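You operate a simulated robot arm through the tools that you are given. There is no shell and no other tool. Be economical: measure what you need, move in short steps, check, and stop when the job is done.

You run a simulated robot arm. Do the job below in one go: nothing can be reset, and whatever is moved stays where it is left.

Task
Put one of the cards from the top of the wooden bench on top of the spacer. Put the yellow tin from the top of the wooden bench on top of the carton on the top of the wooden bench. Take the fuse from the top of the wooden bench and leave it on the blue tape roll. Do these in any order. Set down upright: card, yellow tin.

Only the result counts: the job must be done as asked and must still hold three seconds after the hand-in. Knocking over, shifting, dropping, spilling or breaking anything else fails it.

Robot
A 6-joint arm with a two-finger parallel gripper, fixed in place. Base frame: the origin is at the foot of the arm, x ahead of it, y to its left, z up; the work surface is at about z = 0.8. Units: m, degrees, N and s.
With the tool pointing down near the work surface it reaches from about 0.34 to 0.76 m from the base axis. Its first joint turns from -66.0 to 66.0 degrees. Payload 2.45 kg.
Tool frame: the origin (TCP) lies between the finger pads and is the grasp point; the fingertips stand 0.024 m ahead of it; z points along the fingers, y is the line along which they close. The gripper opens to 0.068 m. The fingers are 0.017 m wide and 0.01 m thick; the gripper's body (0.04 by 0.07 m) begins 0.041 m behind the TCP.
Orientation is told as [roll, pitch, yaw] about the base's x, y, z axes, in that order, counted from this pose: with the fingers straight down and closing along the base's y, the tool's x points along the base's -x, its y along +y and its z along -z.

Tools
- The arm moves only by the tool nudge_tool. Its argument "commands" is a list of rows, each an object of numbers (a shift or turn left out is 0, a gripper value left out holds the last): "x", "y", "z": the shift along the tool's x, y, z in units of 20 mm (1.0 is 20 mm); "rx", "ry", "rz": the turn, a rotation vector about the tool's x, y, z in units of 8 degrees (1.0 is 8 degrees); "hand": the closure, from 0 (fully open) to 1 (shut). In form: [{"x": .., "y": .., "z": .., "rx": .., "ry": .., "rz": .., "hand": ..}, ...]. A call has 1 to 20 rows; each row shifts and turns the commanded pose from where the row before left it, along the tool's axes as they then stand. A call with a number of a shift or a turn outside -1 to 1 is refused whole. Each row takes 0.2 s and may step no farther than 0.05 m and 8.6 degrees from the row before; otherwise, or with a gripper value out of range, the whole call is refused. Where a pose cannot be reached the arm comes as near as it can. A force on the tool above 40 N (or 10 N above the force at the start of the call, whichever is more), or a blocked arm, ends the call early, and 0.2 s more pass. Each finger travels about 0.108 m/s and halts on what it meets, pressing with about 39 N; the grip force reading is that of the motor and also rises with nothing between the fingers. The clock runs only during rows and for 0.2 s after the last one: add rows that do not move to give the fingers time. The reply holds the time, the measured pose of the TCP, the force on the tool along the base axes, the opening and the grip force, in the units named above and with some noise, with the torque about the TCP (base axes, N m) and any sound that the robot's microphone picked up.
- Cameras (640 x 400 px; columns grow to the right, rows downward): "scene" is fixed at [0.1674, 0.4185, 1.4591]; the picture's right is [-0.70, -0.71, 0.00], its down [-0.49, 0.48, -0.72] and it looks along [0.52, -0.51, -0.69] (base axes); focal length 269 px, centre (320, 200). "wrist" rides on the gripper at [0.084, 0.011, -0.075] in the tool frame; the picture's right is [-0.13, 0.99, 0.00], its down [-0.60, -0.08, -0.79] and it looks along [-0.79, -0.10, 0.61] (tool axes); focal length 251 px, centre (320, 200). There is no depth. A picture from a camera that has moved, and an enlarged one, comes with that camera's place and axes in the base frame and with its lens. The place of the scene camera against the robot may be out by one fixed shift of up to 0.012 m in any direction.
- get_image(camera): a new picture of that camera. No time passes.
- enlarge(camera, box): a new picture of the part [left, top, right, bottom] of that camera's present view, enlarged. No time passes.
- hand_in(): hands the job in; it is judged then, once.

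Go step by step. Nothing tells you positions but the pictures and the camera data: compare them with the known pose of the tool, close in by small moves and look again before you grip or let go. The budget is 120 turns and 84 pictures, counting those below and the enlarged ones. Unless the task says otherwise, let go and move clear before handing in, and close with one line.

The tools are called after ">>>" as name(argument=value, ...) on one line, values as JSON. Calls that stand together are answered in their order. nudge_tool: Moves the arm, as the interface text tells. Its arguments: {"type":"object","properties":{"commands":{"type":"array","items":{"type":"object","properties":{"x":{"type":"number"},"y":{"type":"number"},"z":{"type":"number"},"rx":{"type":"number"},"ry":{"type":"number"},"rz":{"type":"number"},"hand":{"type":"number"}}}}},"required":["commands"]} The other tools are called the same way: get_image (camera) takes a picture; enlarge (camera, box) takes an enlarged picture of a part of a camera's view; hand_in () hands the job in.

At the start:

```text
t: 0.0
tcp_pos: [0.4992, -0.0254, 1.1178]
orientation: [0.1, -0.2, 0.0]
wrist_force: [-0.1, 0.5, 0.6]
wrist_torque: [-0.03, 0.01, 0.02]
finger_gap: 0.0681
grip_force: 0.0
```

scene: 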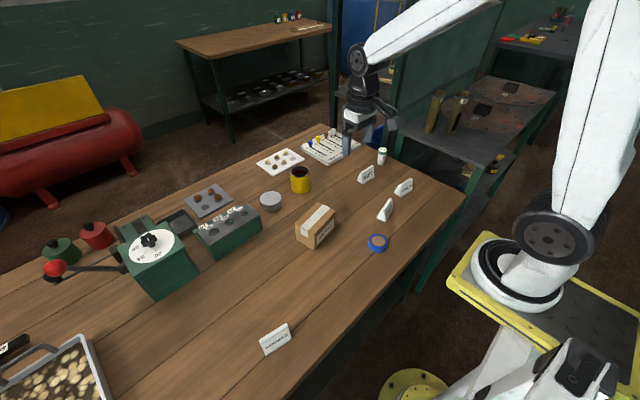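
wrist: 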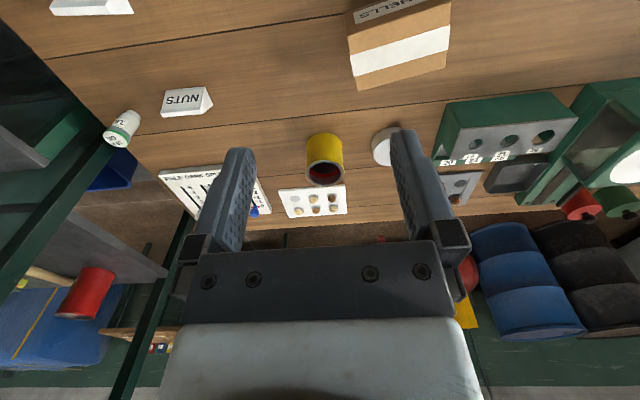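

I see the bench with a carton, yellow tin, blue tape roll, tent cards, a small white cylinder and a grey round thing. I'll enlarge to identify each.

>>> enlarge(camera="scene", box=[240, 110, 440, 260])

>>> enlarge(camera="wrist", box=[80, 80, 360, 255])

>>> enlarge(camera="scene", box=[100, 170, 300, 295])

```text
2.67 times, centred on (340, 185) of scene
camera zoom: at [0.1674, 0.4185, 1.4591], right [-0.7, -0.71, 0.0], down [-0.49, 0.48, -0.72], along [0.52, -0.51, -0.69], focal length 716 px, centre (267, 240)
```

zoom: 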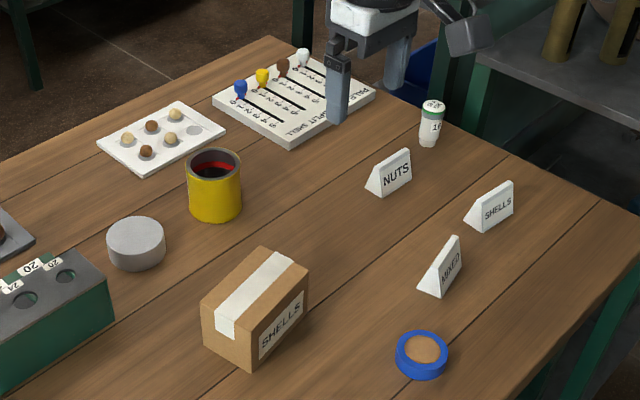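

```text
2.29 times, centred on (220, 168) of wrist
camera zoom: at [0.4155, -0.0151, 1.193], right [0.13, 0.99, 0.0], down [0.6, -0.08, 0.79], along [0.79, -0.1, -0.61], focal length 575 px, centre (549, 274)
```

zoom: 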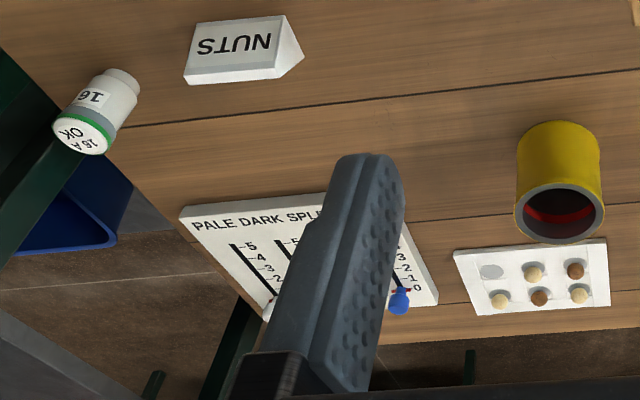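

```text
3.20 times, centred on (200, 232) of scene
camera zoom: at [0.1674, 0.4185, 1.4591], right [-0.7, -0.71, 0.0], down [-0.49, 0.48, -0.72], along [0.52, -0.51, -0.69], focal length 860 px, centre (704, 96)
```

zoom: 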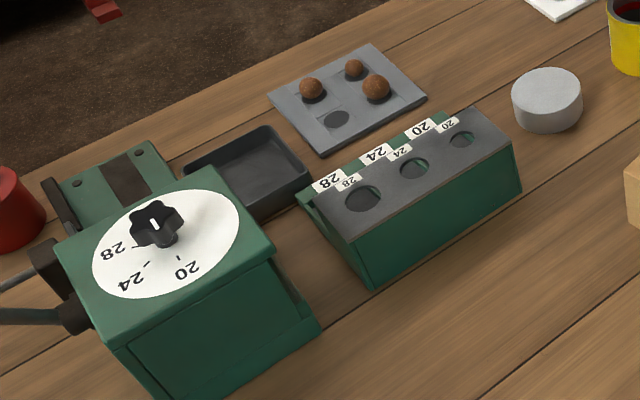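

The fuse is the white "16 A" cylinder near (0.64,-0.38), the spacer is the grey disc near (0.75,0.07), the tin is near (0.74,-0.05) and the MIXED card is near (0.45,-0.17). I'll move over the MIXED card and look.

>>> nudge_tool(commands=[{"x": 0.3, "y": -0.8, "z": 0.9}, {"x": 0.3, "y": -0.8, "z": 0.9}, {"x": 0.3, "y": -0.8, "z": 0.9}, {"x": 0.3, "y": -0.8, "z": 0.9}, {"x": 0.3, "y": -0.8, "z": 0.9}, {"x": 0.3, "y": -0.8, "z": 0.9}, {"x": 0.3, "y": -0.8, "z": 0.9}, {"y": -0.8, "z": 0.9}, {"y": -0.8, "z": 0.4}, {}])

>>> get_image(camera="wrist")

>>> get_image(camera="scene")

```text
t: 2.2
tcp_pos: [0.4578, -0.1705, 0.9635]
orientation: [0.1, -0.1, 0.0]
wrist_force: [0.1, -0.2, -0.6]
wrist_torque: [0.04, 0.0, -0.01]
finger_gap: 0.0682
grip_force: 0.1
```

```text
78 pictures are left
camera wrist: at [0.3741, -0.1598, 1.0397], right [0.13, 0.99, 0.0], down [0.6, -0.08, 0.79], along [0.79, -0.1, -0.61], focal length 251 px, centre (320, 200)
```

wrist: 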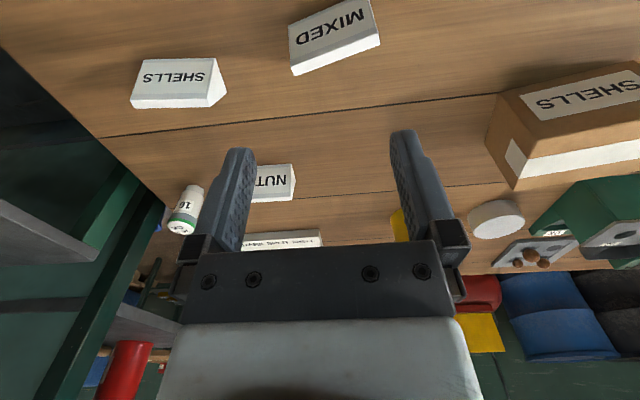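

```text
77 pictures are left
```

scene: 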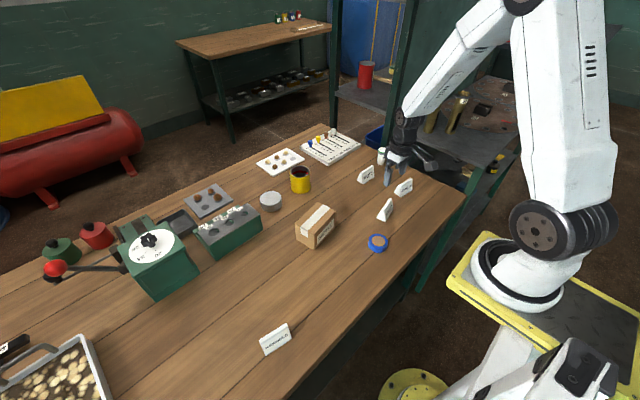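

The cards look about 0.065 m long, so I need their exact shape to choose a grip. I'll enlarge them.

>>> enlarge(camera="wrist", box=[120, 0, 400, 120])

>>> enlarge(camera="scene", box=[350, 150, 430, 230])

>>> enlarge(camera="scene", box=[240, 310, 320, 360])

```text
2.29 times, centred on (260, 60) of wrist
camera zoom: at [0.3741, -0.1598, 1.0397], right [0.13, 0.99, 0.0], down [0.6, -0.08, 0.79], along [0.79, -0.1, -0.61], focal length 575 px, centre (457, 520)
```

zoom: 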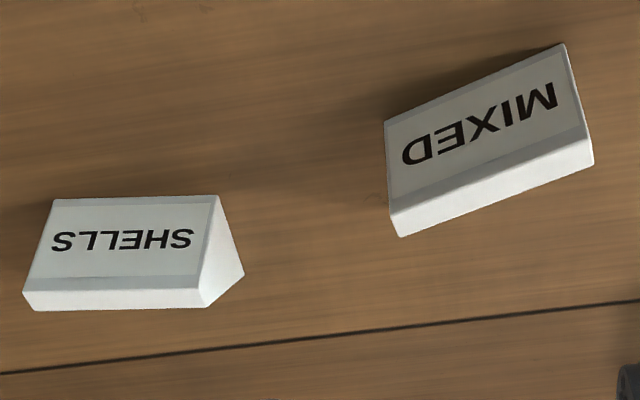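

```text
5.00 times, centred on (390, 190) of scene
camera zoom: at [0.1675, 0.4185, 1.4591], right [-0.7, -0.71, 0.0], down [-0.49, 0.48, -0.72], along [0.52, -0.51, -0.69], focal length 1343 px, centre (-30, 250)
```

zoom: 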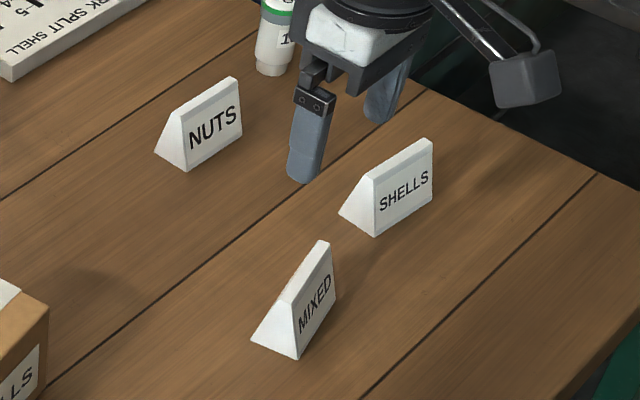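

```text
8.00 times, centred on (280, 335) of scene
camera zoom: at [0.1675, 0.4185, 1.4591], right [-0.7, -0.71, 0.0], down [-0.49, 0.48, -0.72], along [0.52, -0.51, -0.69], focal length 2149 px, centre (640, -880)
```

zoom: 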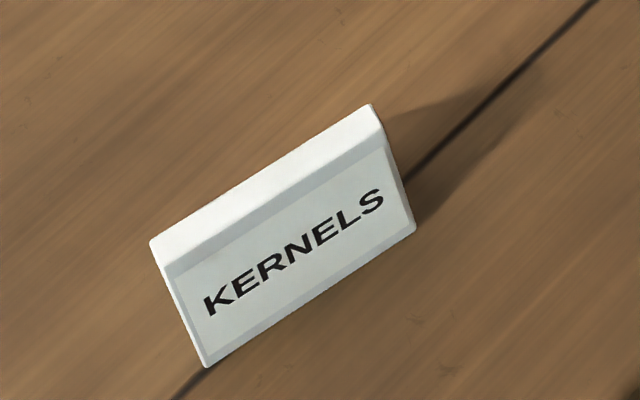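

The cards are solid wedges about 0.033 m deep, 0.047 m tall and 0.065 m long, so I'll grip across the depth. MIXED is centred near (0.456,-0.159), turned about 13°. I'll turn the tool to close across it.

>>> nudge_tool(commands=[{"x": 0.09, "y": 0.6, "rz": 0.963}, {"rz": 0.963}, {"rz": 0.963}, {"rz": 0.963}, {"rz": 0.963}, {"rz": 0.963}, {"rz": 0.963}, {"rz": 0.963}, {"rz": 0.963}, {"rz": 0.963}, {}])

>>> get_image(camera="wrist")

>>> enlarge(camera="scene", box=[340, 130, 440, 260])

```text
t: 4.6
tcp_pos: [0.455, -0.1584, 0.9663]
orientation: [0.1, 0.0, -77.1]
wrist_force: [0.3, 0.0, -0.5]
wrist_torque: [0.02, -0.02, 0.02]
finger_gap: 0.0679
grip_force: 0.0
```

```text
73 pictures are left
camera wrist: at [0.4481, -0.0742, 1.0413], right [1.0, 0.1, 0.0], down [0.06, -0.61, 0.79], along [0.08, -0.79, -0.61], focal length 251 px, centre (320, 200)
```

wrist: 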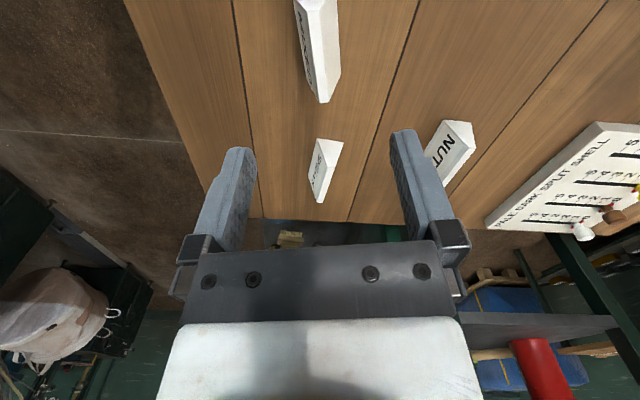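

```text
3.08 times, centred on (390, 195) of scene
camera zoom: at [0.1674, 0.4185, 1.4591], right [-0.7, -0.71, 0.0], down [-0.49, 0.48, -0.72], along [0.52, -0.51, -0.69], focal length 827 px, centre (105, 215)
```

zoom: 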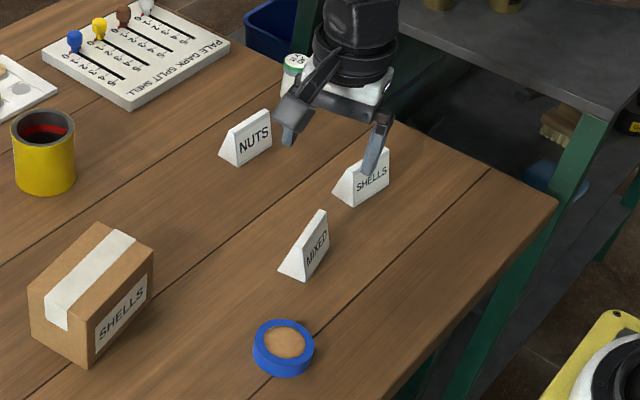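

The projection matches the card position. I'll descend to tips about 10 mm above the bench, check, then close.

>>> nudge_tool(commands=[{"z": 0.9}, {"z": 0.9}, {"z": 0.9}, {"z": 0.9}, {"z": 0.9}, {"z": 0.9}, {"z": 0.6}, {"z": 0.5}, {}])

>>> get_image(camera="wrist")

>>> enlarge(camera="scene", box=[340, 130, 440, 260])

```text
t: 6.6
tcp_pos: [0.4551, -0.1596, 0.8359]
orientation: [0.0, -0.1, -77.0]
wrist_force: [0.1, 0.5, 0.0]
wrist_torque: [0.0, -0.05, 0.01]
finger_gap: 0.0678
grip_force: 0.1
```

```text
71 pictures are left
camera wrist: at [0.4477, -0.0748, 0.9109], right [1.0, 0.1, 0.0], down [0.06, -0.61, 0.79], along [0.08, -0.79, -0.61], focal length 251 px, centre (320, 200)
```

wrist: 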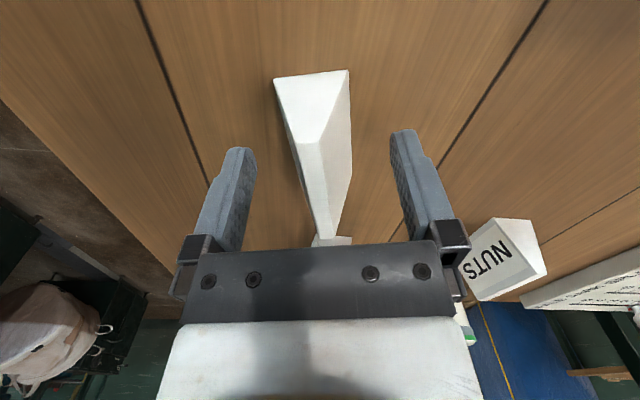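

```text
3.08 times, centred on (390, 195) of scene
camera zoom: at [0.1674, 0.4185, 1.4591], right [-0.7, -0.71, 0.0], down [-0.49, 0.48, -0.72], along [0.52, -0.51, -0.69], focal length 827 px, centre (105, 215)
```

zoom: 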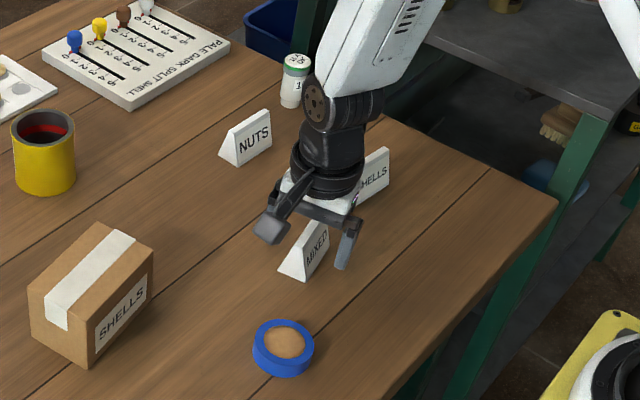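

The card is centred between the fingers. I'll lower 4 mm and close.

>>> nudge_tool(commands=[{"z": 0.2}, {"hand": 0.3}, {"hand": 0.5}, {"hand": 0.7}, {"hand": 1}, {}])

>>> get_image(camera="wrist")

```text
t: 8.0
tcp_pos: [0.4542, -0.1582, 0.8322]
orientation: [0.1, 0.0, -77.1]
wrist_force: [0.0, -0.5, -1.2]
wrist_torque: [0.03, 0.02, -0.01]
finger_gap: 0.0275
grip_force: 39.0
```

```text
69 pictures are left
camera wrist: at [0.4473, -0.0749, 0.9068], right [1.0, 0.1, 0.0], down [0.06, -0.61, 0.79], along [0.08, -0.79, -0.61], focal length 251 px, centre (320, 200)
```

wrist: 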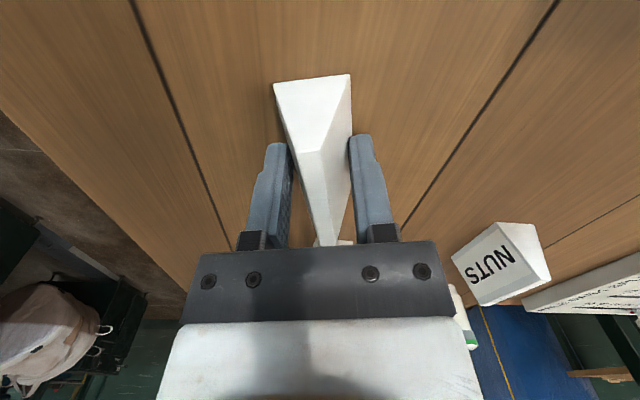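

The grip holds at a 27.5 mm gap. I'll lift a little to test it.

>>> nudge_tool(commands=[{"z": -0.4}, {"z": -0.6}, {"z": -0.8}, {}])

>>> get_image(camera="wrist")

```text
t: 9.0
tcp_pos: [0.4544, -0.159, 0.8687]
orientation: [-0.1, 0.0, -77.0]
wrist_force: [0.2, -0.3, -0.6]
wrist_torque: [0.02, 0.0, 0.0]
finger_gap: 0.0276
grip_force: 39.3
```

```text
68 pictures are left
camera wrist: at [0.4475, -0.0743, 0.9432], right [1.0, 0.1, 0.0], down [0.06, -0.61, 0.79], along [0.08, -0.79, -0.61], focal length 251 px, centre (320, 200)
```

wrist: 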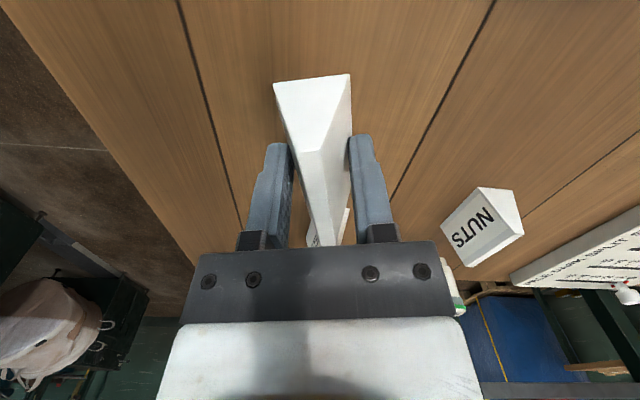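

The card lifts cleanly. I'll raise it, turn back to yaw 0, and move toward the spacer to measure it.

>>> nudge_tool(commands=[{"z": -0.9}, {"z": -0.9, "rz": -0.8}, {"z": -0.9, "rz": -0.963}, {"z": -0.9, "rz": -0.963}, {"z": -0.9, "rz": -0.963}, {"z": -0.9, "rz": -0.963}, {"rz": -0.963}, {"rz": -0.963}, {"rz": -0.963}, {"rz": -0.963}, {"rz": -0.963}, {"rz": -0.163}, {}])

>>> nudge_tool(commands=[{"x": -0.69, "y": 0.94}, {"x": -0.69, "y": 0.94}, {"x": -0.69, "y": 0.94}, {"x": -0.69, "y": 0.94}, {"x": -0.69, "y": 0.94}, {"x": -0.69, "y": 0.94}, {"x": -0.69, "y": 0.94}, {"x": -0.69, "y": 0.94}, {"x": -0.69, "y": 0.94}, {"x": -0.69, "y": 0.94}, {"x": -0.69, "y": 0.94}, {"x": -0.69, "y": 0.94}, {}])

>>> get_image(camera="wrist")

>>> get_image(camera="scene")

```text
t: 11.8
tcp_pos: [0.4539, -0.157, 0.9752]
orientation: [0.0, 0.0, 0.1]
wrist_force: [0.5, -0.1, -0.2]
wrist_torque: [-0.02, 0.03, 0.01]
finger_gap: 0.0272
grip_force: 38.9
```

```text
t: 14.6
tcp_pos: [0.6194, 0.069, 0.9746]
orientation: [0.0, 0.0, 0.1]
wrist_force: [-0.5, -0.7, -0.3]
wrist_torque: [0.0, -0.03, -0.02]
finger_gap: 0.0268
grip_force: 38.8
```

```text
67 pictures are left
camera wrist: at [0.5369, 0.0788, 1.0506], right [0.13, 0.99, 0.0], down [0.6, -0.08, 0.79], along [0.79, -0.1, -0.61], focal length 251 px, centre (320, 200)
```

wrist: 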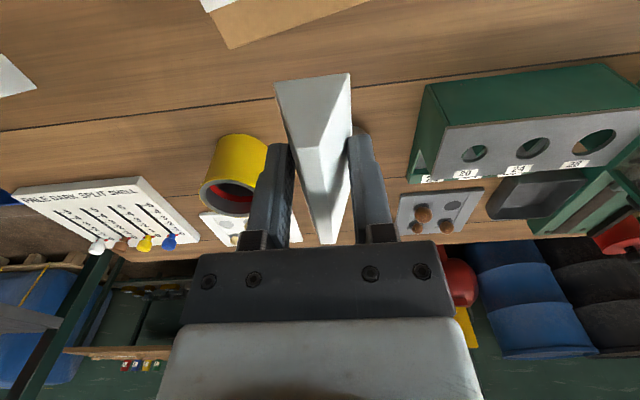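

```text
66 pictures are left
```

scene: 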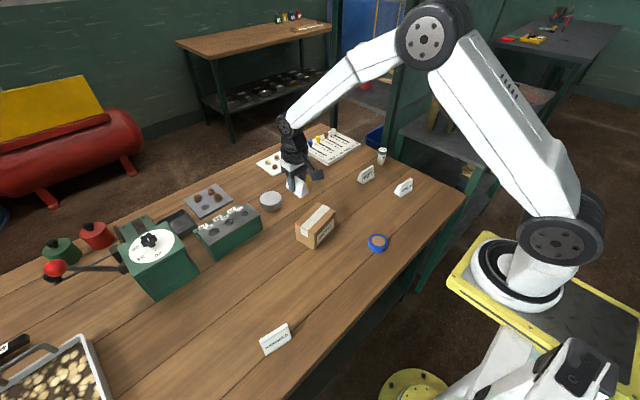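

The card hides the spacer, so I'll sidestep to see it and the tin.

>>> nudge_tool(commands=[{"y": -0.9, "x": -0.5}, {"y": -0.9, "x": -0.5}, {"y": -0.9, "x": -0.5}, {"y": -0.9, "x": -0.5}, {"y": -0.9}, {}])

>>> get_image(camera="wrist")

>>> enlarge(camera="wrist", box=[360, 60, 480, 180])

```text
t: 16.0
tcp_pos: [0.6599, -0.0215, 0.9762]
orientation: [0.0, -0.1, 0.0]
wrist_force: [0.4, 0.7, -0.2]
wrist_torque: [0.0, -0.01, -0.01]
finger_gap: 0.0266
grip_force: 39.4
```

```text
65 pictures are left
camera wrist: at [0.577, -0.0109, 1.0511], right [0.13, 0.99, 0.0], down [0.6, -0.08, 0.79], along [0.79, -0.1, -0.61], focal length 251 px, centre (320, 200)
```

wrist: 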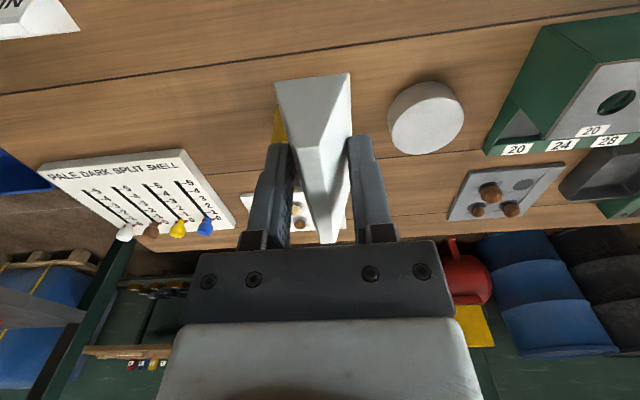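

```text
3.33 times, centred on (420, 120) of wrist
camera zoom: at [0.577, -0.0109, 1.0511], right [0.13, 0.99, 0.0], down [0.6, -0.08, 0.79], along [0.79, -0.1, -0.61], focal length 838 px, centre (-13, 467)
```

zoom: 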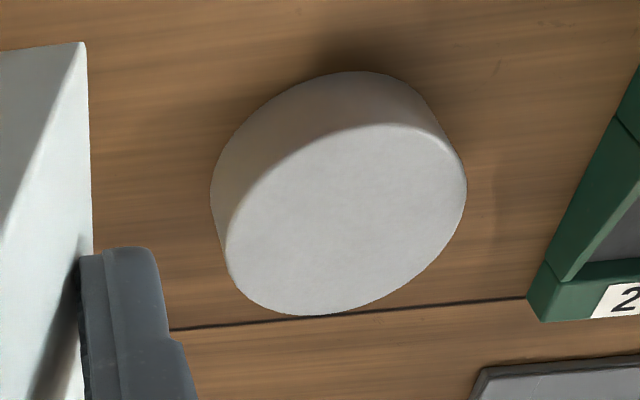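

The spacer's top centre is near (0.753,0.080) at z≈0.829. I'll move over it.

>>> nudge_tool(commands=[{"y": 0.85, "x": -0.73}, {"y": 0.85, "x": -0.73}, {"y": 0.85, "x": -0.73}, {"y": 0.85, "x": -0.73}, {"y": 0.85, "x": -0.73}, {"y": 0.83, "x": -0.8}, {"z": 0.8}, {"z": 0.8}, {"z": 0.8}, {}])

>>> get_image(camera="wrist")

>>> enlarge(camera="scene", box=[220, 130, 340, 230])

```text
t: 18.2
tcp_pos: [0.7499, 0.0805, 0.9286]
orientation: [0.0, -0.1, 0.1]
wrist_force: [-0.9, -0.5, 0.4]
wrist_torque: [0.0, -0.02, 0.01]
finger_gap: 0.0267
grip_force: 39.1
```

```text
63 pictures are left
camera wrist: at [0.6666, 0.0905, 1.0033], right [0.13, 0.99, 0.0], down [0.6, -0.08, 0.79], along [0.79, -0.1, -0.61], focal length 251 px, centre (320, 200)
```

wrist: 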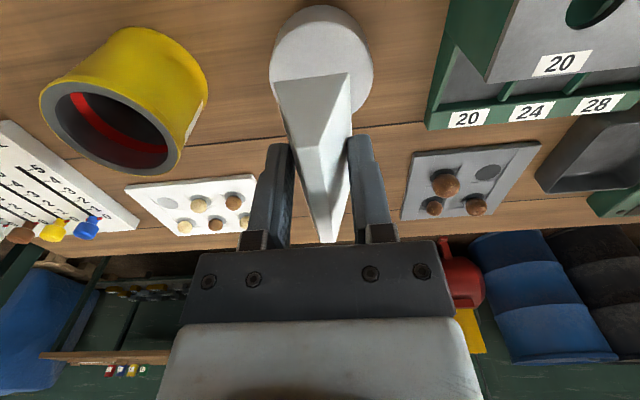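

```text
4.00 times, centred on (280, 180) of scene
camera zoom: at [0.1674, 0.4185, 1.4591], right [-0.7, -0.71, 0.0], down [-0.49, 0.48, -0.72], along [0.52, -0.51, -0.69], focal length 1075 px, centre (480, 280)
```

zoom: 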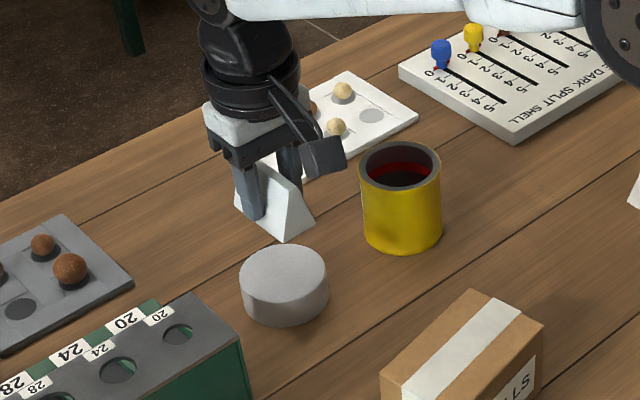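

The alignment matches the projection, so I'll lower until just above contact.

>>> nudge_tool(commands=[{"z": 0.8}, {"z": 0.8}, {"z": 0.8}, {"z": 0.5}, {}])

>>> get_image(camera="wrist")

>>> enlarge(camera="scene", box=[240, 150, 320, 220])

```text
t: 19.4
tcp_pos: [0.7504, 0.0812, 0.8703]
orientation: [0.0, 0.0, 0.0]
wrist_force: [-0.2, 0.5, -0.9]
wrist_torque: [0.04, 0.03, -0.01]
finger_gap: 0.0263
grip_force: 39.3
```

```text
61 pictures are left
camera wrist: at [0.6673, 0.091, 0.9458], right [0.13, 0.99, 0.0], down [0.6, -0.08, 0.79], along [0.79, -0.1, -0.61], focal length 251 px, centre (320, 200)
```

wrist: 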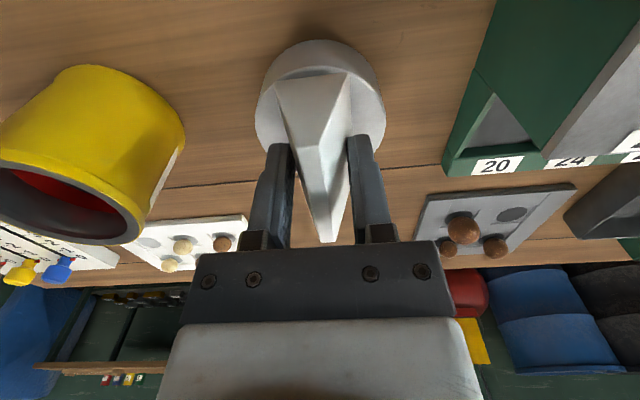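

```text
5.71 times, centred on (280, 185) of scene
camera zoom: at [0.1674, 0.4185, 1.4591], right [-0.7, -0.71, 0.0], down [-0.49, 0.48, -0.72], along [0.52, -0.51, -0.69], focal length 1535 px, centre (549, 286)
```

zoom: 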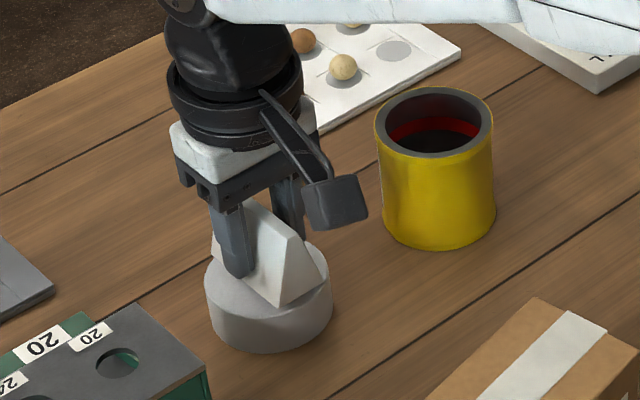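

The card sits over the spacer. I'll shift 2 mm forward and lower in fine steps to contact.

>>> nudge_tool(commands=[{"x": -0.1, "z": 0.15}, {"z": 0.1}, {"z": 0.05}, {"z": 0.05}, {}])

>>> enlarge(camera="scene", box=[240, 150, 320, 220])

```text
t: 20.6
tcp_pos: [0.7513, 0.0809, 0.8629]
orientation: [-0.1, -0.1, 0.0]
wrist_force: [-0.6, -1.0, 1.8]
wrist_torque: [0.03, 0.05, -0.01]
finger_gap: 0.0258
grip_force: 39.6
```

```text
5.71 times, centred on (280, 185) of scene
camera zoom: at [0.1674, 0.4185, 1.4591], right [-0.7, -0.71, 0.0], down [-0.49, 0.48, -0.72], along [0.52, -0.51, -0.69], focal length 1535 px, centre (549, 286)
```

zoom: 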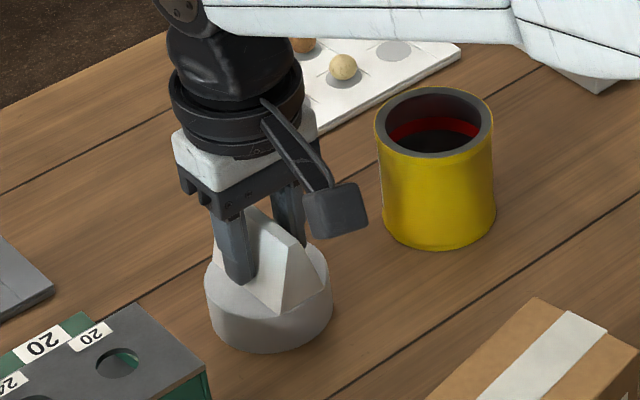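

>>> nudge_tool(commands=[{"z": 0.05}, {}])

```text
t: 21.2
tcp_pos: [0.7521, 0.0795, 0.8633]
orientation: [0.0, -0.2, -0.1]
wrist_force: [-1.6, -0.6, 8.2]
wrist_torque: [0.0, 0.16, -0.04]
finger_gap: 0.026
grip_force: 38.7
```

Contact is confirmed at 8 N. I'll ease up slightly, then open the fingers slowly.

>>> nudge_tool(commands=[{"z": -0.04}, {"hand": 0.58}, {"hand": 0.5}, {"hand": 0.3}, {"hand": 0.2}, {}])

>>> enlarge(camera="scene", box=[240, 150, 320, 220])

>>> get_image(camera="wrist")

```text
t: 22.6
tcp_pos: [0.7524, 0.0791, 0.8637]
orientation: [0.0, 0.0, 0.0]
wrist_force: [-0.7, 0.3, -0.6]
wrist_torque: [0.02, 0.02, 0.01]
finger_gap: 0.0544
grip_force: 0.0
```

```text
5.71 times, centred on (280, 185) of scene
camera zoom: at [0.1674, 0.4185, 1.4591], right [-0.7, -0.71, 0.0], down [-0.49, 0.48, -0.72], along [0.52, -0.51, -0.69], focal length 1535 px, centre (549, 286)
```

zoom: 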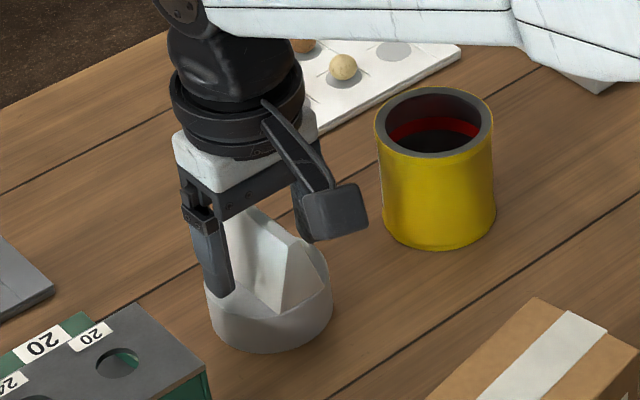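

```text
57 pictures are left
camera wrist: at [0.6687, 0.09, 0.9383], right [0.13, 0.99, 0.0], down [0.6, -0.08, 0.79], along [0.79, -0.1, -0.61], focal length 251 px, centre (320, 200)
```

wrist: 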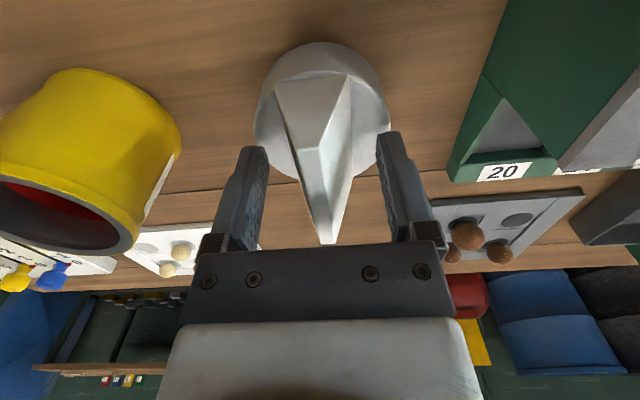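

The card stands on the spacer. I'll rise and back off to measure the tin.

>>> nudge_tool(commands=[{"z": -0.5}, {"z": -0.9}, {"z": -0.9}, {"z": -0.9}, {"z": -0.9}, {"z": -0.9}, {"z": -0.9}, {"x": 0.9, "y": -0.9, "hand": 0}, {"x": 0.9, "y": -0.9}, {"x": 0.9, "y": -0.9}, {"x": 0.9, "y": -0.9}, {"x": 0.9, "y": -0.9}, {"x": 0.9, "y": -0.9}, {"y": -0.9}, {}])

>>> get_image(camera="wrist")

>>> enlarge(camera="scene", box=[240, 140, 360, 260])

```text
t: 25.8
tcp_pos: [0.6415, -0.0451, 0.9815]
orientation: [0.0, -0.1, 0.1]
wrist_force: [-0.8, 0.4, 0.6]
wrist_torque: [-0.03, 0.01, 0.0]
finger_gap: 0.0681
grip_force: 0.1
```

```text
56 pictures are left
camera wrist: at [0.5587, -0.0355, 1.057], right [0.13, 0.99, 0.0], down [0.6, -0.08, 0.79], along [0.79, -0.1, -0.61], focal length 251 px, centre (320, 200)
```

wrist: 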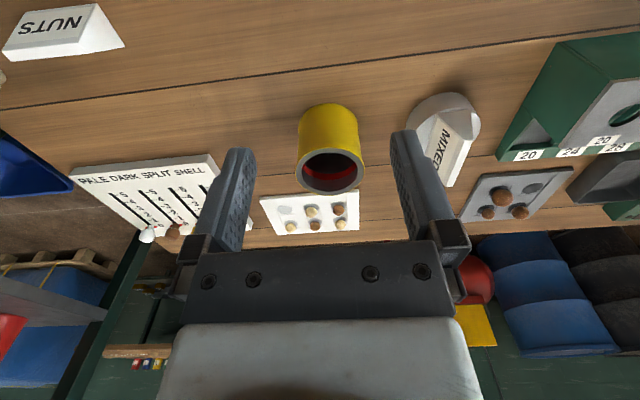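

```text
3.33 times, centred on (300, 200) of scene
camera zoom: at [0.1674, 0.4185, 1.4591], right [-0.7, -0.71, 0.0], down [-0.49, 0.48, -0.72], along [0.52, -0.51, -0.69], focal length 896 px, centre (387, 200)
```

zoom: 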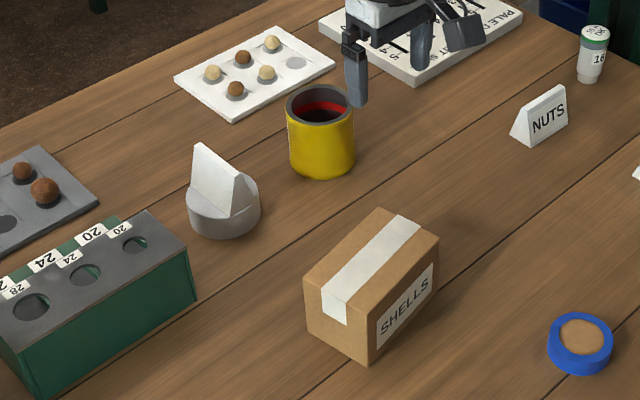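

>>> enlarge(camera="wrist", box=[270, 90, 390, 210])

>>> enlarge(camera="scene", box=[270, 150, 350, 260])

```text
3.33 times, centred on (330, 150) of wrist
camera zoom: at [0.5587, -0.0355, 1.057], right [0.13, 0.99, 0.0], down [0.6, -0.08, 0.79], along [0.79, -0.1, -0.61], focal length 838 px, centre (287, 367)
```

zoom: 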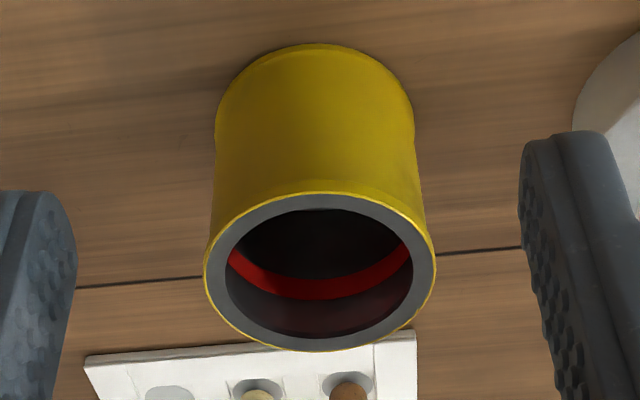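

```text
3.64 times, centred on (310, 205) of scene
camera zoom: at [0.1674, 0.4185, 1.4591], right [-0.7, -0.71, 0.0], down [-0.49, 0.48, -0.72], along [0.52, -0.51, -0.69], focal length 977 px, centre (356, 182)
```

zoom: 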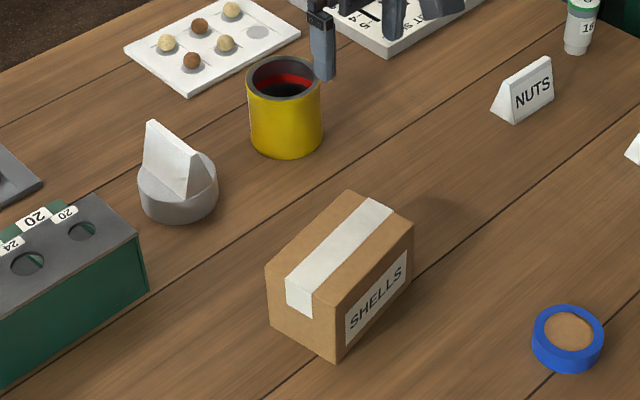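

The tin is about 0.072 m wide, too wide for the gripper, so I'll pinch its near wall, about 7 mm thick. Centre is near (0.751,-0.047) with the rim at z≈0.871. I'll move over the near wall and turn +90°.

>>> nudge_tool(commands=[{"x": -0.9, "y": -0.1, "rz": -0.94}, {"rz": -0.94}, {"rz": -0.94}, {"rz": -0.94}, {"rz": -0.94}, {"rz": -0.94}, {"rz": -0.94}, {"rz": -0.94}, {"rz": -0.94}, {"rz": -0.94}, {"rz": -0.94}, {"rz": -0.91}, {"y": -0.95}, {"y": -0.95}, {"y": -0.95}, {}])

>>> get_image(camera="wrist")

>>> enlarge(camera="scene", box=[260, 130, 340, 220])

```text
t: 29.2
tcp_pos: [0.7178, -0.0488, 0.9788]
orientation: [0.0, 0.0, 90.0]
wrist_force: [-0.6, -0.1, -0.2]
wrist_torque: [0.04, 0.01, -0.02]
finger_gap: 0.0681
grip_force: 0.1
```

```text
52 pictures are left
camera wrist: at [0.7081, -0.1325, 1.0545], right [-0.99, 0.13, 0.0], down [0.08, 0.6, 0.79], along [0.1, 0.79, -0.61], focal length 251 px, centre (320, 200)
```

wrist: 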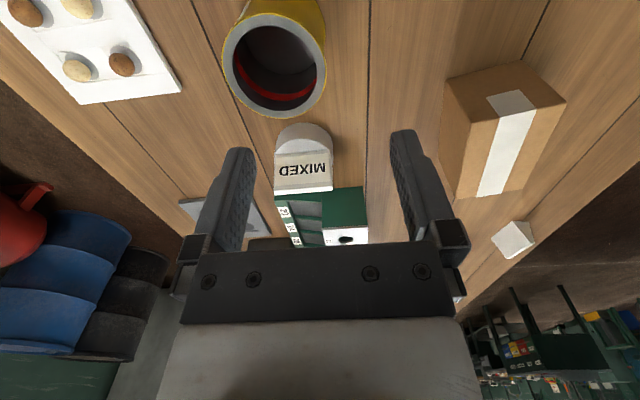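

```text
4.44 times, centred on (300, 175) of scene
camera zoom: at [0.1674, 0.4185, 1.4591], right [-0.7, -0.71, 0.0], down [-0.49, 0.48, -0.72], along [0.52, -0.51, -0.69], focal length 1194 px, centre (409, 311)
```

zoom: 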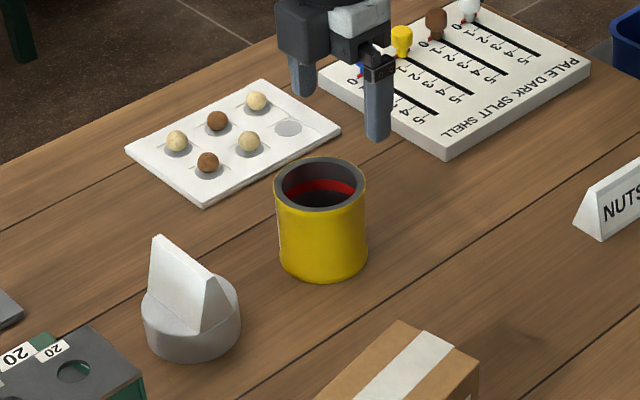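

>>> enlarge(camera="wrist", box=[205, 0, 345, 130])

>>> enlarge(camera="wrist", box=[430, 50, 580, 210])

```text
3.08 times, centred on (275, 65) of wrist
camera zoom: at [0.7081, -0.1325, 1.0545], right [-0.99, 0.13, 0.0], down [0.08, 0.6, 0.79], along [0.1, 0.79, -0.61], focal length 774 px, centre (458, 615)
```

zoom: 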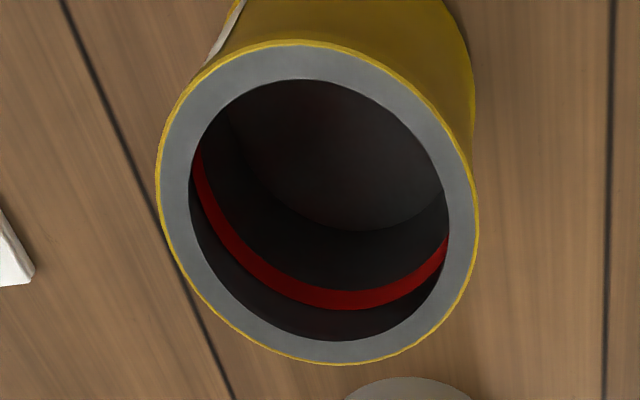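

```text
2.50 times, centred on (505, 130) of wrist
camera zoom: at [0.7081, -0.1325, 1.0545], right [-0.99, 0.13, 0.0], down [0.08, 0.6, 0.79], along [0.1, 0.79, -0.61], focal length 629 px, centre (-142, 375)
```

zoom: 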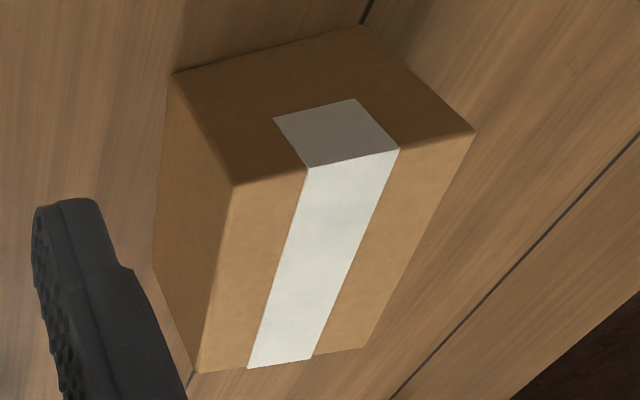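

The tin is empty and deep, with the near wall at (0.717,-0.051). I'll lower so the fingers straddle it.

>>> nudge_tool(commands=[{"x": 0.14, "z": 0.9}, {"z": 0.9}, {"z": 0.9}, {"z": 0.9}, {"z": 0.6}, {}])

>>> get_image(camera="wrist")

>>> enlarge(camera="scene", box=[260, 130, 340, 220])

```text
t: 30.6
tcp_pos: [0.7188, -0.0522, 0.8972]
orientation: [-0.1, 0.0, 90.0]
wrist_force: [0.2, 0.4, 0.0]
wrist_torque: [-0.01, -0.01, -0.01]
finger_gap: 0.0678
grip_force: 0.0
```

```text
48 pictures are left
camera wrist: at [0.7074, -0.1365, 0.9721], right [-0.99, 0.13, 0.0], down [0.08, 0.6, 0.79], along [0.1, 0.79, -0.61], focal length 251 px, centre (320, 200)
```

wrist: 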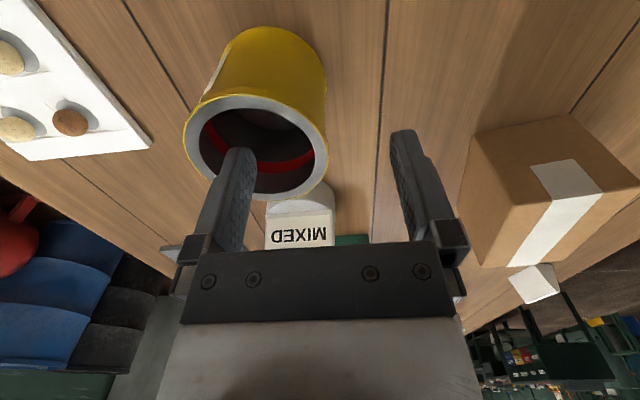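

```text
4.44 times, centred on (300, 175) of scene
camera zoom: at [0.1674, 0.4185, 1.4591], right [-0.7, -0.71, 0.0], down [-0.49, 0.48, -0.72], along [0.52, -0.51, -0.69], focal length 1194 px, centre (409, 311)
```

zoom: 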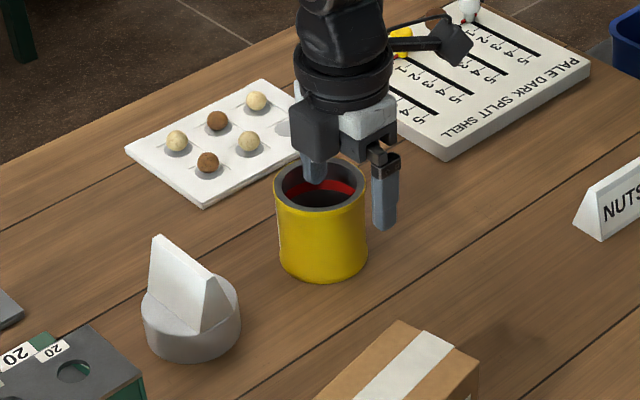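

The alignment is right; I'll insert about 30 mm and close.

>>> nudge_tool(commands=[{"z": 0.6, "y": 0.08}, {"z": 0.6}, {"z": 0.4}, {"hand": 0.3}, {"hand": 0.6}, {"hand": 0.8}, {"hand": 1}, {}, {}])

>>> get_image(camera="wrist")

```text
t: 32.6
tcp_pos: [0.7161, -0.0504, 0.8642]
orientation: [-0.1, -0.1, 90.0]
wrist_force: [0.8, 0.1, -0.7]
wrist_torque: [0.04, 0.04, 0.03]
finger_gap: 0.0044
grip_force: 27.6
```

```text
46 pictures are left
camera wrist: at [0.7062, -0.1355, 0.9398], right [-0.99, 0.13, 0.0], down [0.08, 0.6, 0.79], along [0.1, 0.79, -0.61], focal length 251 px, centre (320, 200)
```

wrist: 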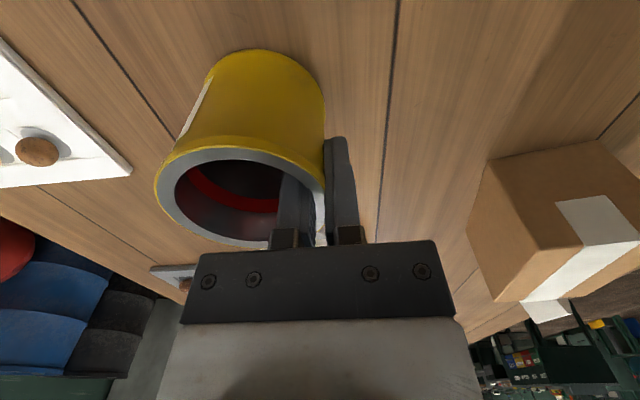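

>>> nudge_tool(commands=[{}, {}])

```text
t: 33.2
tcp_pos: [0.7167, -0.0512, 0.8648]
orientation: [-0.1, 0.0, 90.0]
wrist_force: [0.0, 0.3, -0.1]
wrist_torque: [-0.04, 0.03, 0.02]
finger_gap: 0.0045
grip_force: 27.9
```

The wall is gripped at 4.5 mm. I'll do a slow lift test.

>>> nudge_tool(commands=[{"z": -0.2}, {"z": -0.4}, {"z": -0.6}, {"z": -0.6}, {}])

>>> get_image(camera="wrist")

>>> enlarge(camera="scene", box=[260, 130, 360, 260])

```text
t: 34.4
tcp_pos: [0.7171, -0.0529, 0.9009]
orientation: [0.0, -0.1, 90.0]
wrist_force: [-0.3, 0.4, -0.5]
wrist_torque: [-0.02, 0.03, 0.04]
finger_gap: 0.0047
grip_force: 28.1
```

```text
45 pictures are left
camera wrist: at [0.7071, -0.1363, 0.9769], right [-0.99, 0.13, 0.0], down [0.08, 0.6, 0.79], along [0.1, 0.79, -0.61], focal length 251 px, centre (320, 200)
```

wrist: 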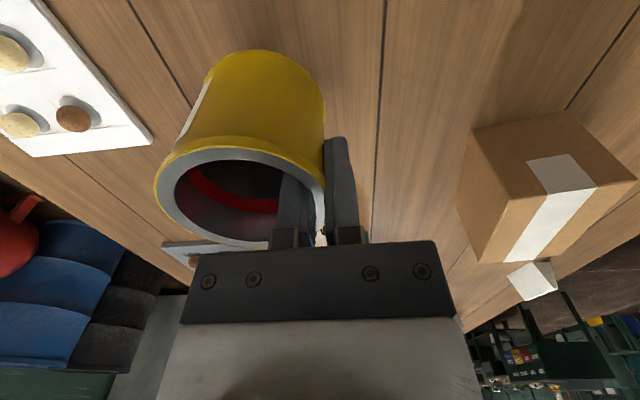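

```text
3.08 times, centred on (310, 195) of scene
camera zoom: at [0.1675, 0.4185, 1.4591], right [-0.7, -0.71, 0.0], down [-0.49, 0.48, -0.72], along [0.52, -0.51, -0.69], focal length 827 px, centre (351, 215)
```

zoom: 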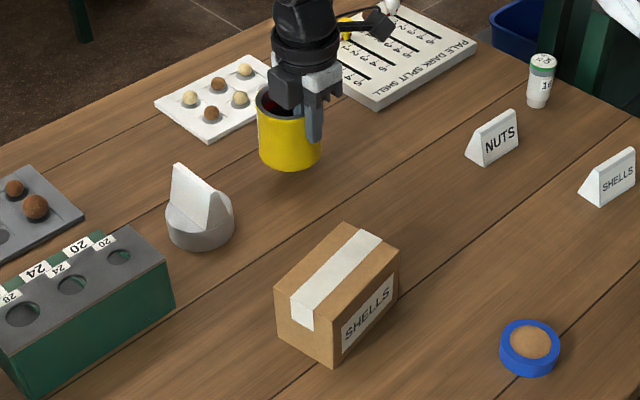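

The tin is held upright. The carton's top is centred near (0.555,0.063) at z≈0.873. I'll raise and carry the tin over it.

>>> nudge_tool(commands=[{"z": -0.8}, {"z": -0.9}, {"z": -0.9}, {"z": -0.9}, {"z": -0.9}, {"z": -0.8}, {}])

>>> nudge_tool(commands=[{"y": 0.5, "x": -0.3}, {"y": 0.88, "x": -0.53}, {"y": 0.88, "x": -0.53}, {"y": 0.88, "x": -0.53}, {"y": 0.88, "x": -0.53}, {"y": 0.88, "x": -0.53}, {"y": 0.88, "x": -0.53}, {"y": 0.88, "x": -0.53}, {"y": 0.88, "x": -0.53}, {"y": 0.88, "x": -0.53}, {"y": 0.88, "x": -0.53}, {"y": 0.45, "x": -0.2}, {}])

>>> get_image(camera="wrist")

>>> enlarge(camera="scene", box=[250, 130, 370, 260])

```text
t: 36.0
tcp_pos: [0.7176, -0.0508, 1.0041]
orientation: [0.0, 0.1, 90.1]
wrist_force: [-0.3, 0.1, -0.5]
wrist_torque: [0.01, 0.01, 0.01]
finger_gap: 0.0042
grip_force: 28.3
```

```text
t: 38.8
tcp_pos: [0.5221, 0.0646, 1.0047]
orientation: [-0.1, 0.1, 90.0]
wrist_force: [-0.2, -0.1, -0.9]
wrist_torque: [0.02, 0.02, 0.0]
finger_gap: 0.0046
grip_force: 28.2
```

```text
43 pictures are left
camera wrist: at [0.512, -0.0201, 1.0793], right [-0.99, 0.13, 0.0], down [0.08, 0.6, 0.79], along [0.1, 0.79, -0.61], focal length 251 px, centre (320, 200)
```

wrist: 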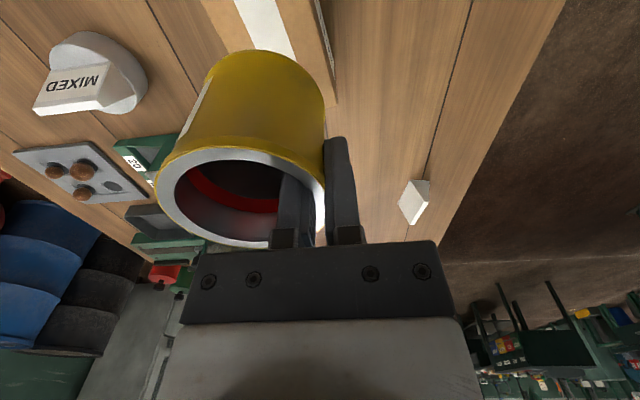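

```text
3.08 times, centred on (310, 195) of scene
camera zoom: at [0.1674, 0.4185, 1.4591], right [-0.7, -0.71, 0.0], down [-0.49, 0.48, -0.72], along [0.52, -0.51, -0.69], focal length 827 px, centre (351, 215)
```

zoom: 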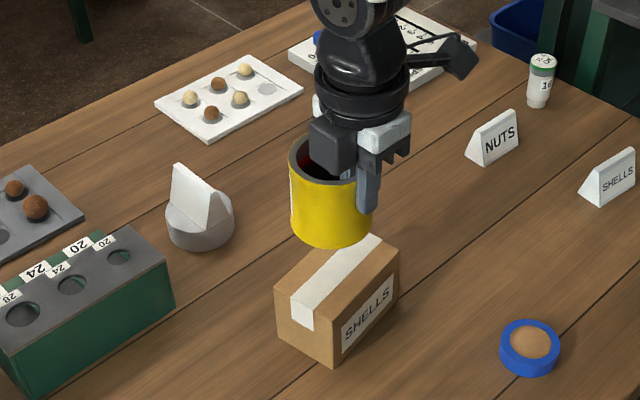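

I'll lower to about 10 mm above the carton and check.

>>> nudge_tool(commands=[{"z": 0.7}, {"z": 0.8}, {"z": 0.8}, {"z": 0.5}, {}])

>>> enlarge(camera="wrist", box=[140, 0, 360, 140])

>>> enlarge(camera="scene", box=[270, 150, 370, 260])

```text
t: 40.0
tcp_pos: [0.5213, 0.0649, 0.9487]
orientation: [-0.1, 0.1, 90.0]
wrist_force: [-1.3, 0.1, -1.5]
wrist_torque: [0.03, 0.01, -0.02]
finger_gap: 0.0048
grip_force: 27.6
```

```text
2.86 times, centred on (250, 70) of wrist
camera zoom: at [0.5125, -0.0198, 1.0237], right [-0.99, 0.13, 0.0], down [0.08, 0.6, 0.79], along [0.1, 0.79, -0.61], focal length 718 px, centre (520, 571)
```

zoom: 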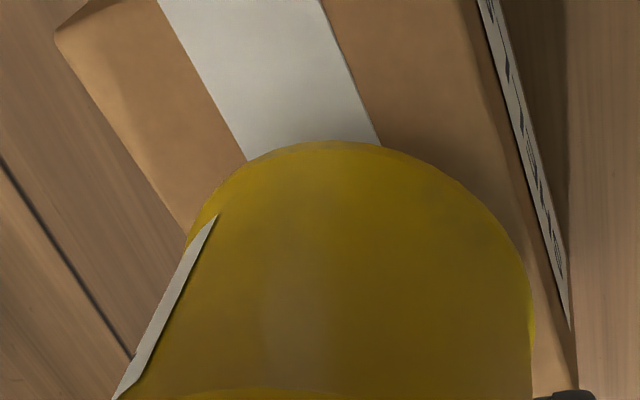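

```text
3.64 times, centred on (320, 205) of scene
camera zoom: at [0.1675, 0.4185, 1.4591], right [-0.7, -0.71, 0.0], down [-0.49, 0.48, -0.72], along [0.52, -0.51, -0.69], focal length 977 px, centre (320, 182)
```

zoom: 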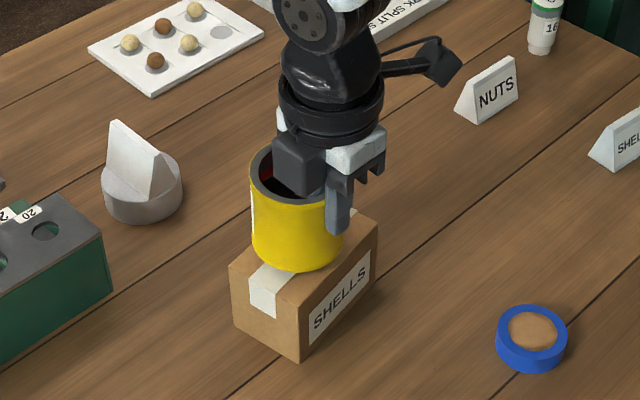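

The tin is centred on the carton. I'll lower in fine steps to contact.

>>> nudge_tool(commands=[{"z": 0.2}, {"z": 0.1}, {"z": 0.08}, {"z": 0.05}, {}])

```text
t: 41.2
tcp_pos: [0.5227, 0.0662, 0.94]
orientation: [-0.1, 0.0, 90.0]
wrist_force: [0.5, -1.0, -1.0]
wrist_torque: [0.01, 0.0, -0.03]
finger_gap: 0.0044
grip_force: 28.1
```

>>> nudge_tool(commands=[{"z": 0.06}, {"z": 0.05}, {}])

>>> enlarge(camera="scene", box=[290, 170, 360, 250])

```text
t: 42.0
tcp_pos: [0.5224, 0.0658, 0.938]
orientation: [-0.3, 0.0, 90.0]
wrist_force: [-1.7, 2.2, 21.9]
wrist_torque: [0.04, 0.15, -0.03]
finger_gap: 0.0048
grip_force: 27.8
```

```text
5.00 times, centred on (325, 210) of scene
camera zoom: at [0.167, 0.4185, 1.4591], right [-0.7, -0.71, 0.0], down [-0.49, 0.48, -0.72], along [0.52, -0.51, -0.69], focal length 1343 px, centre (295, 150)
```

zoom: 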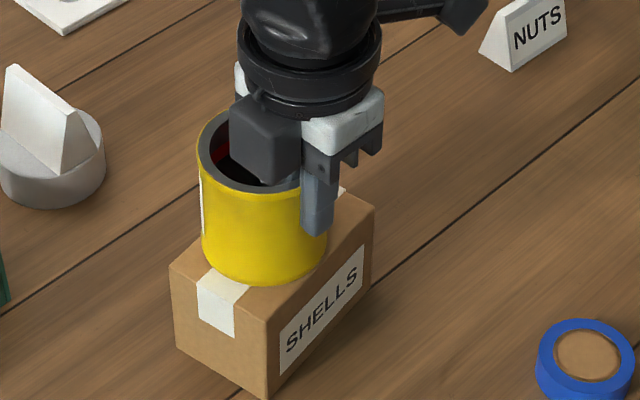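

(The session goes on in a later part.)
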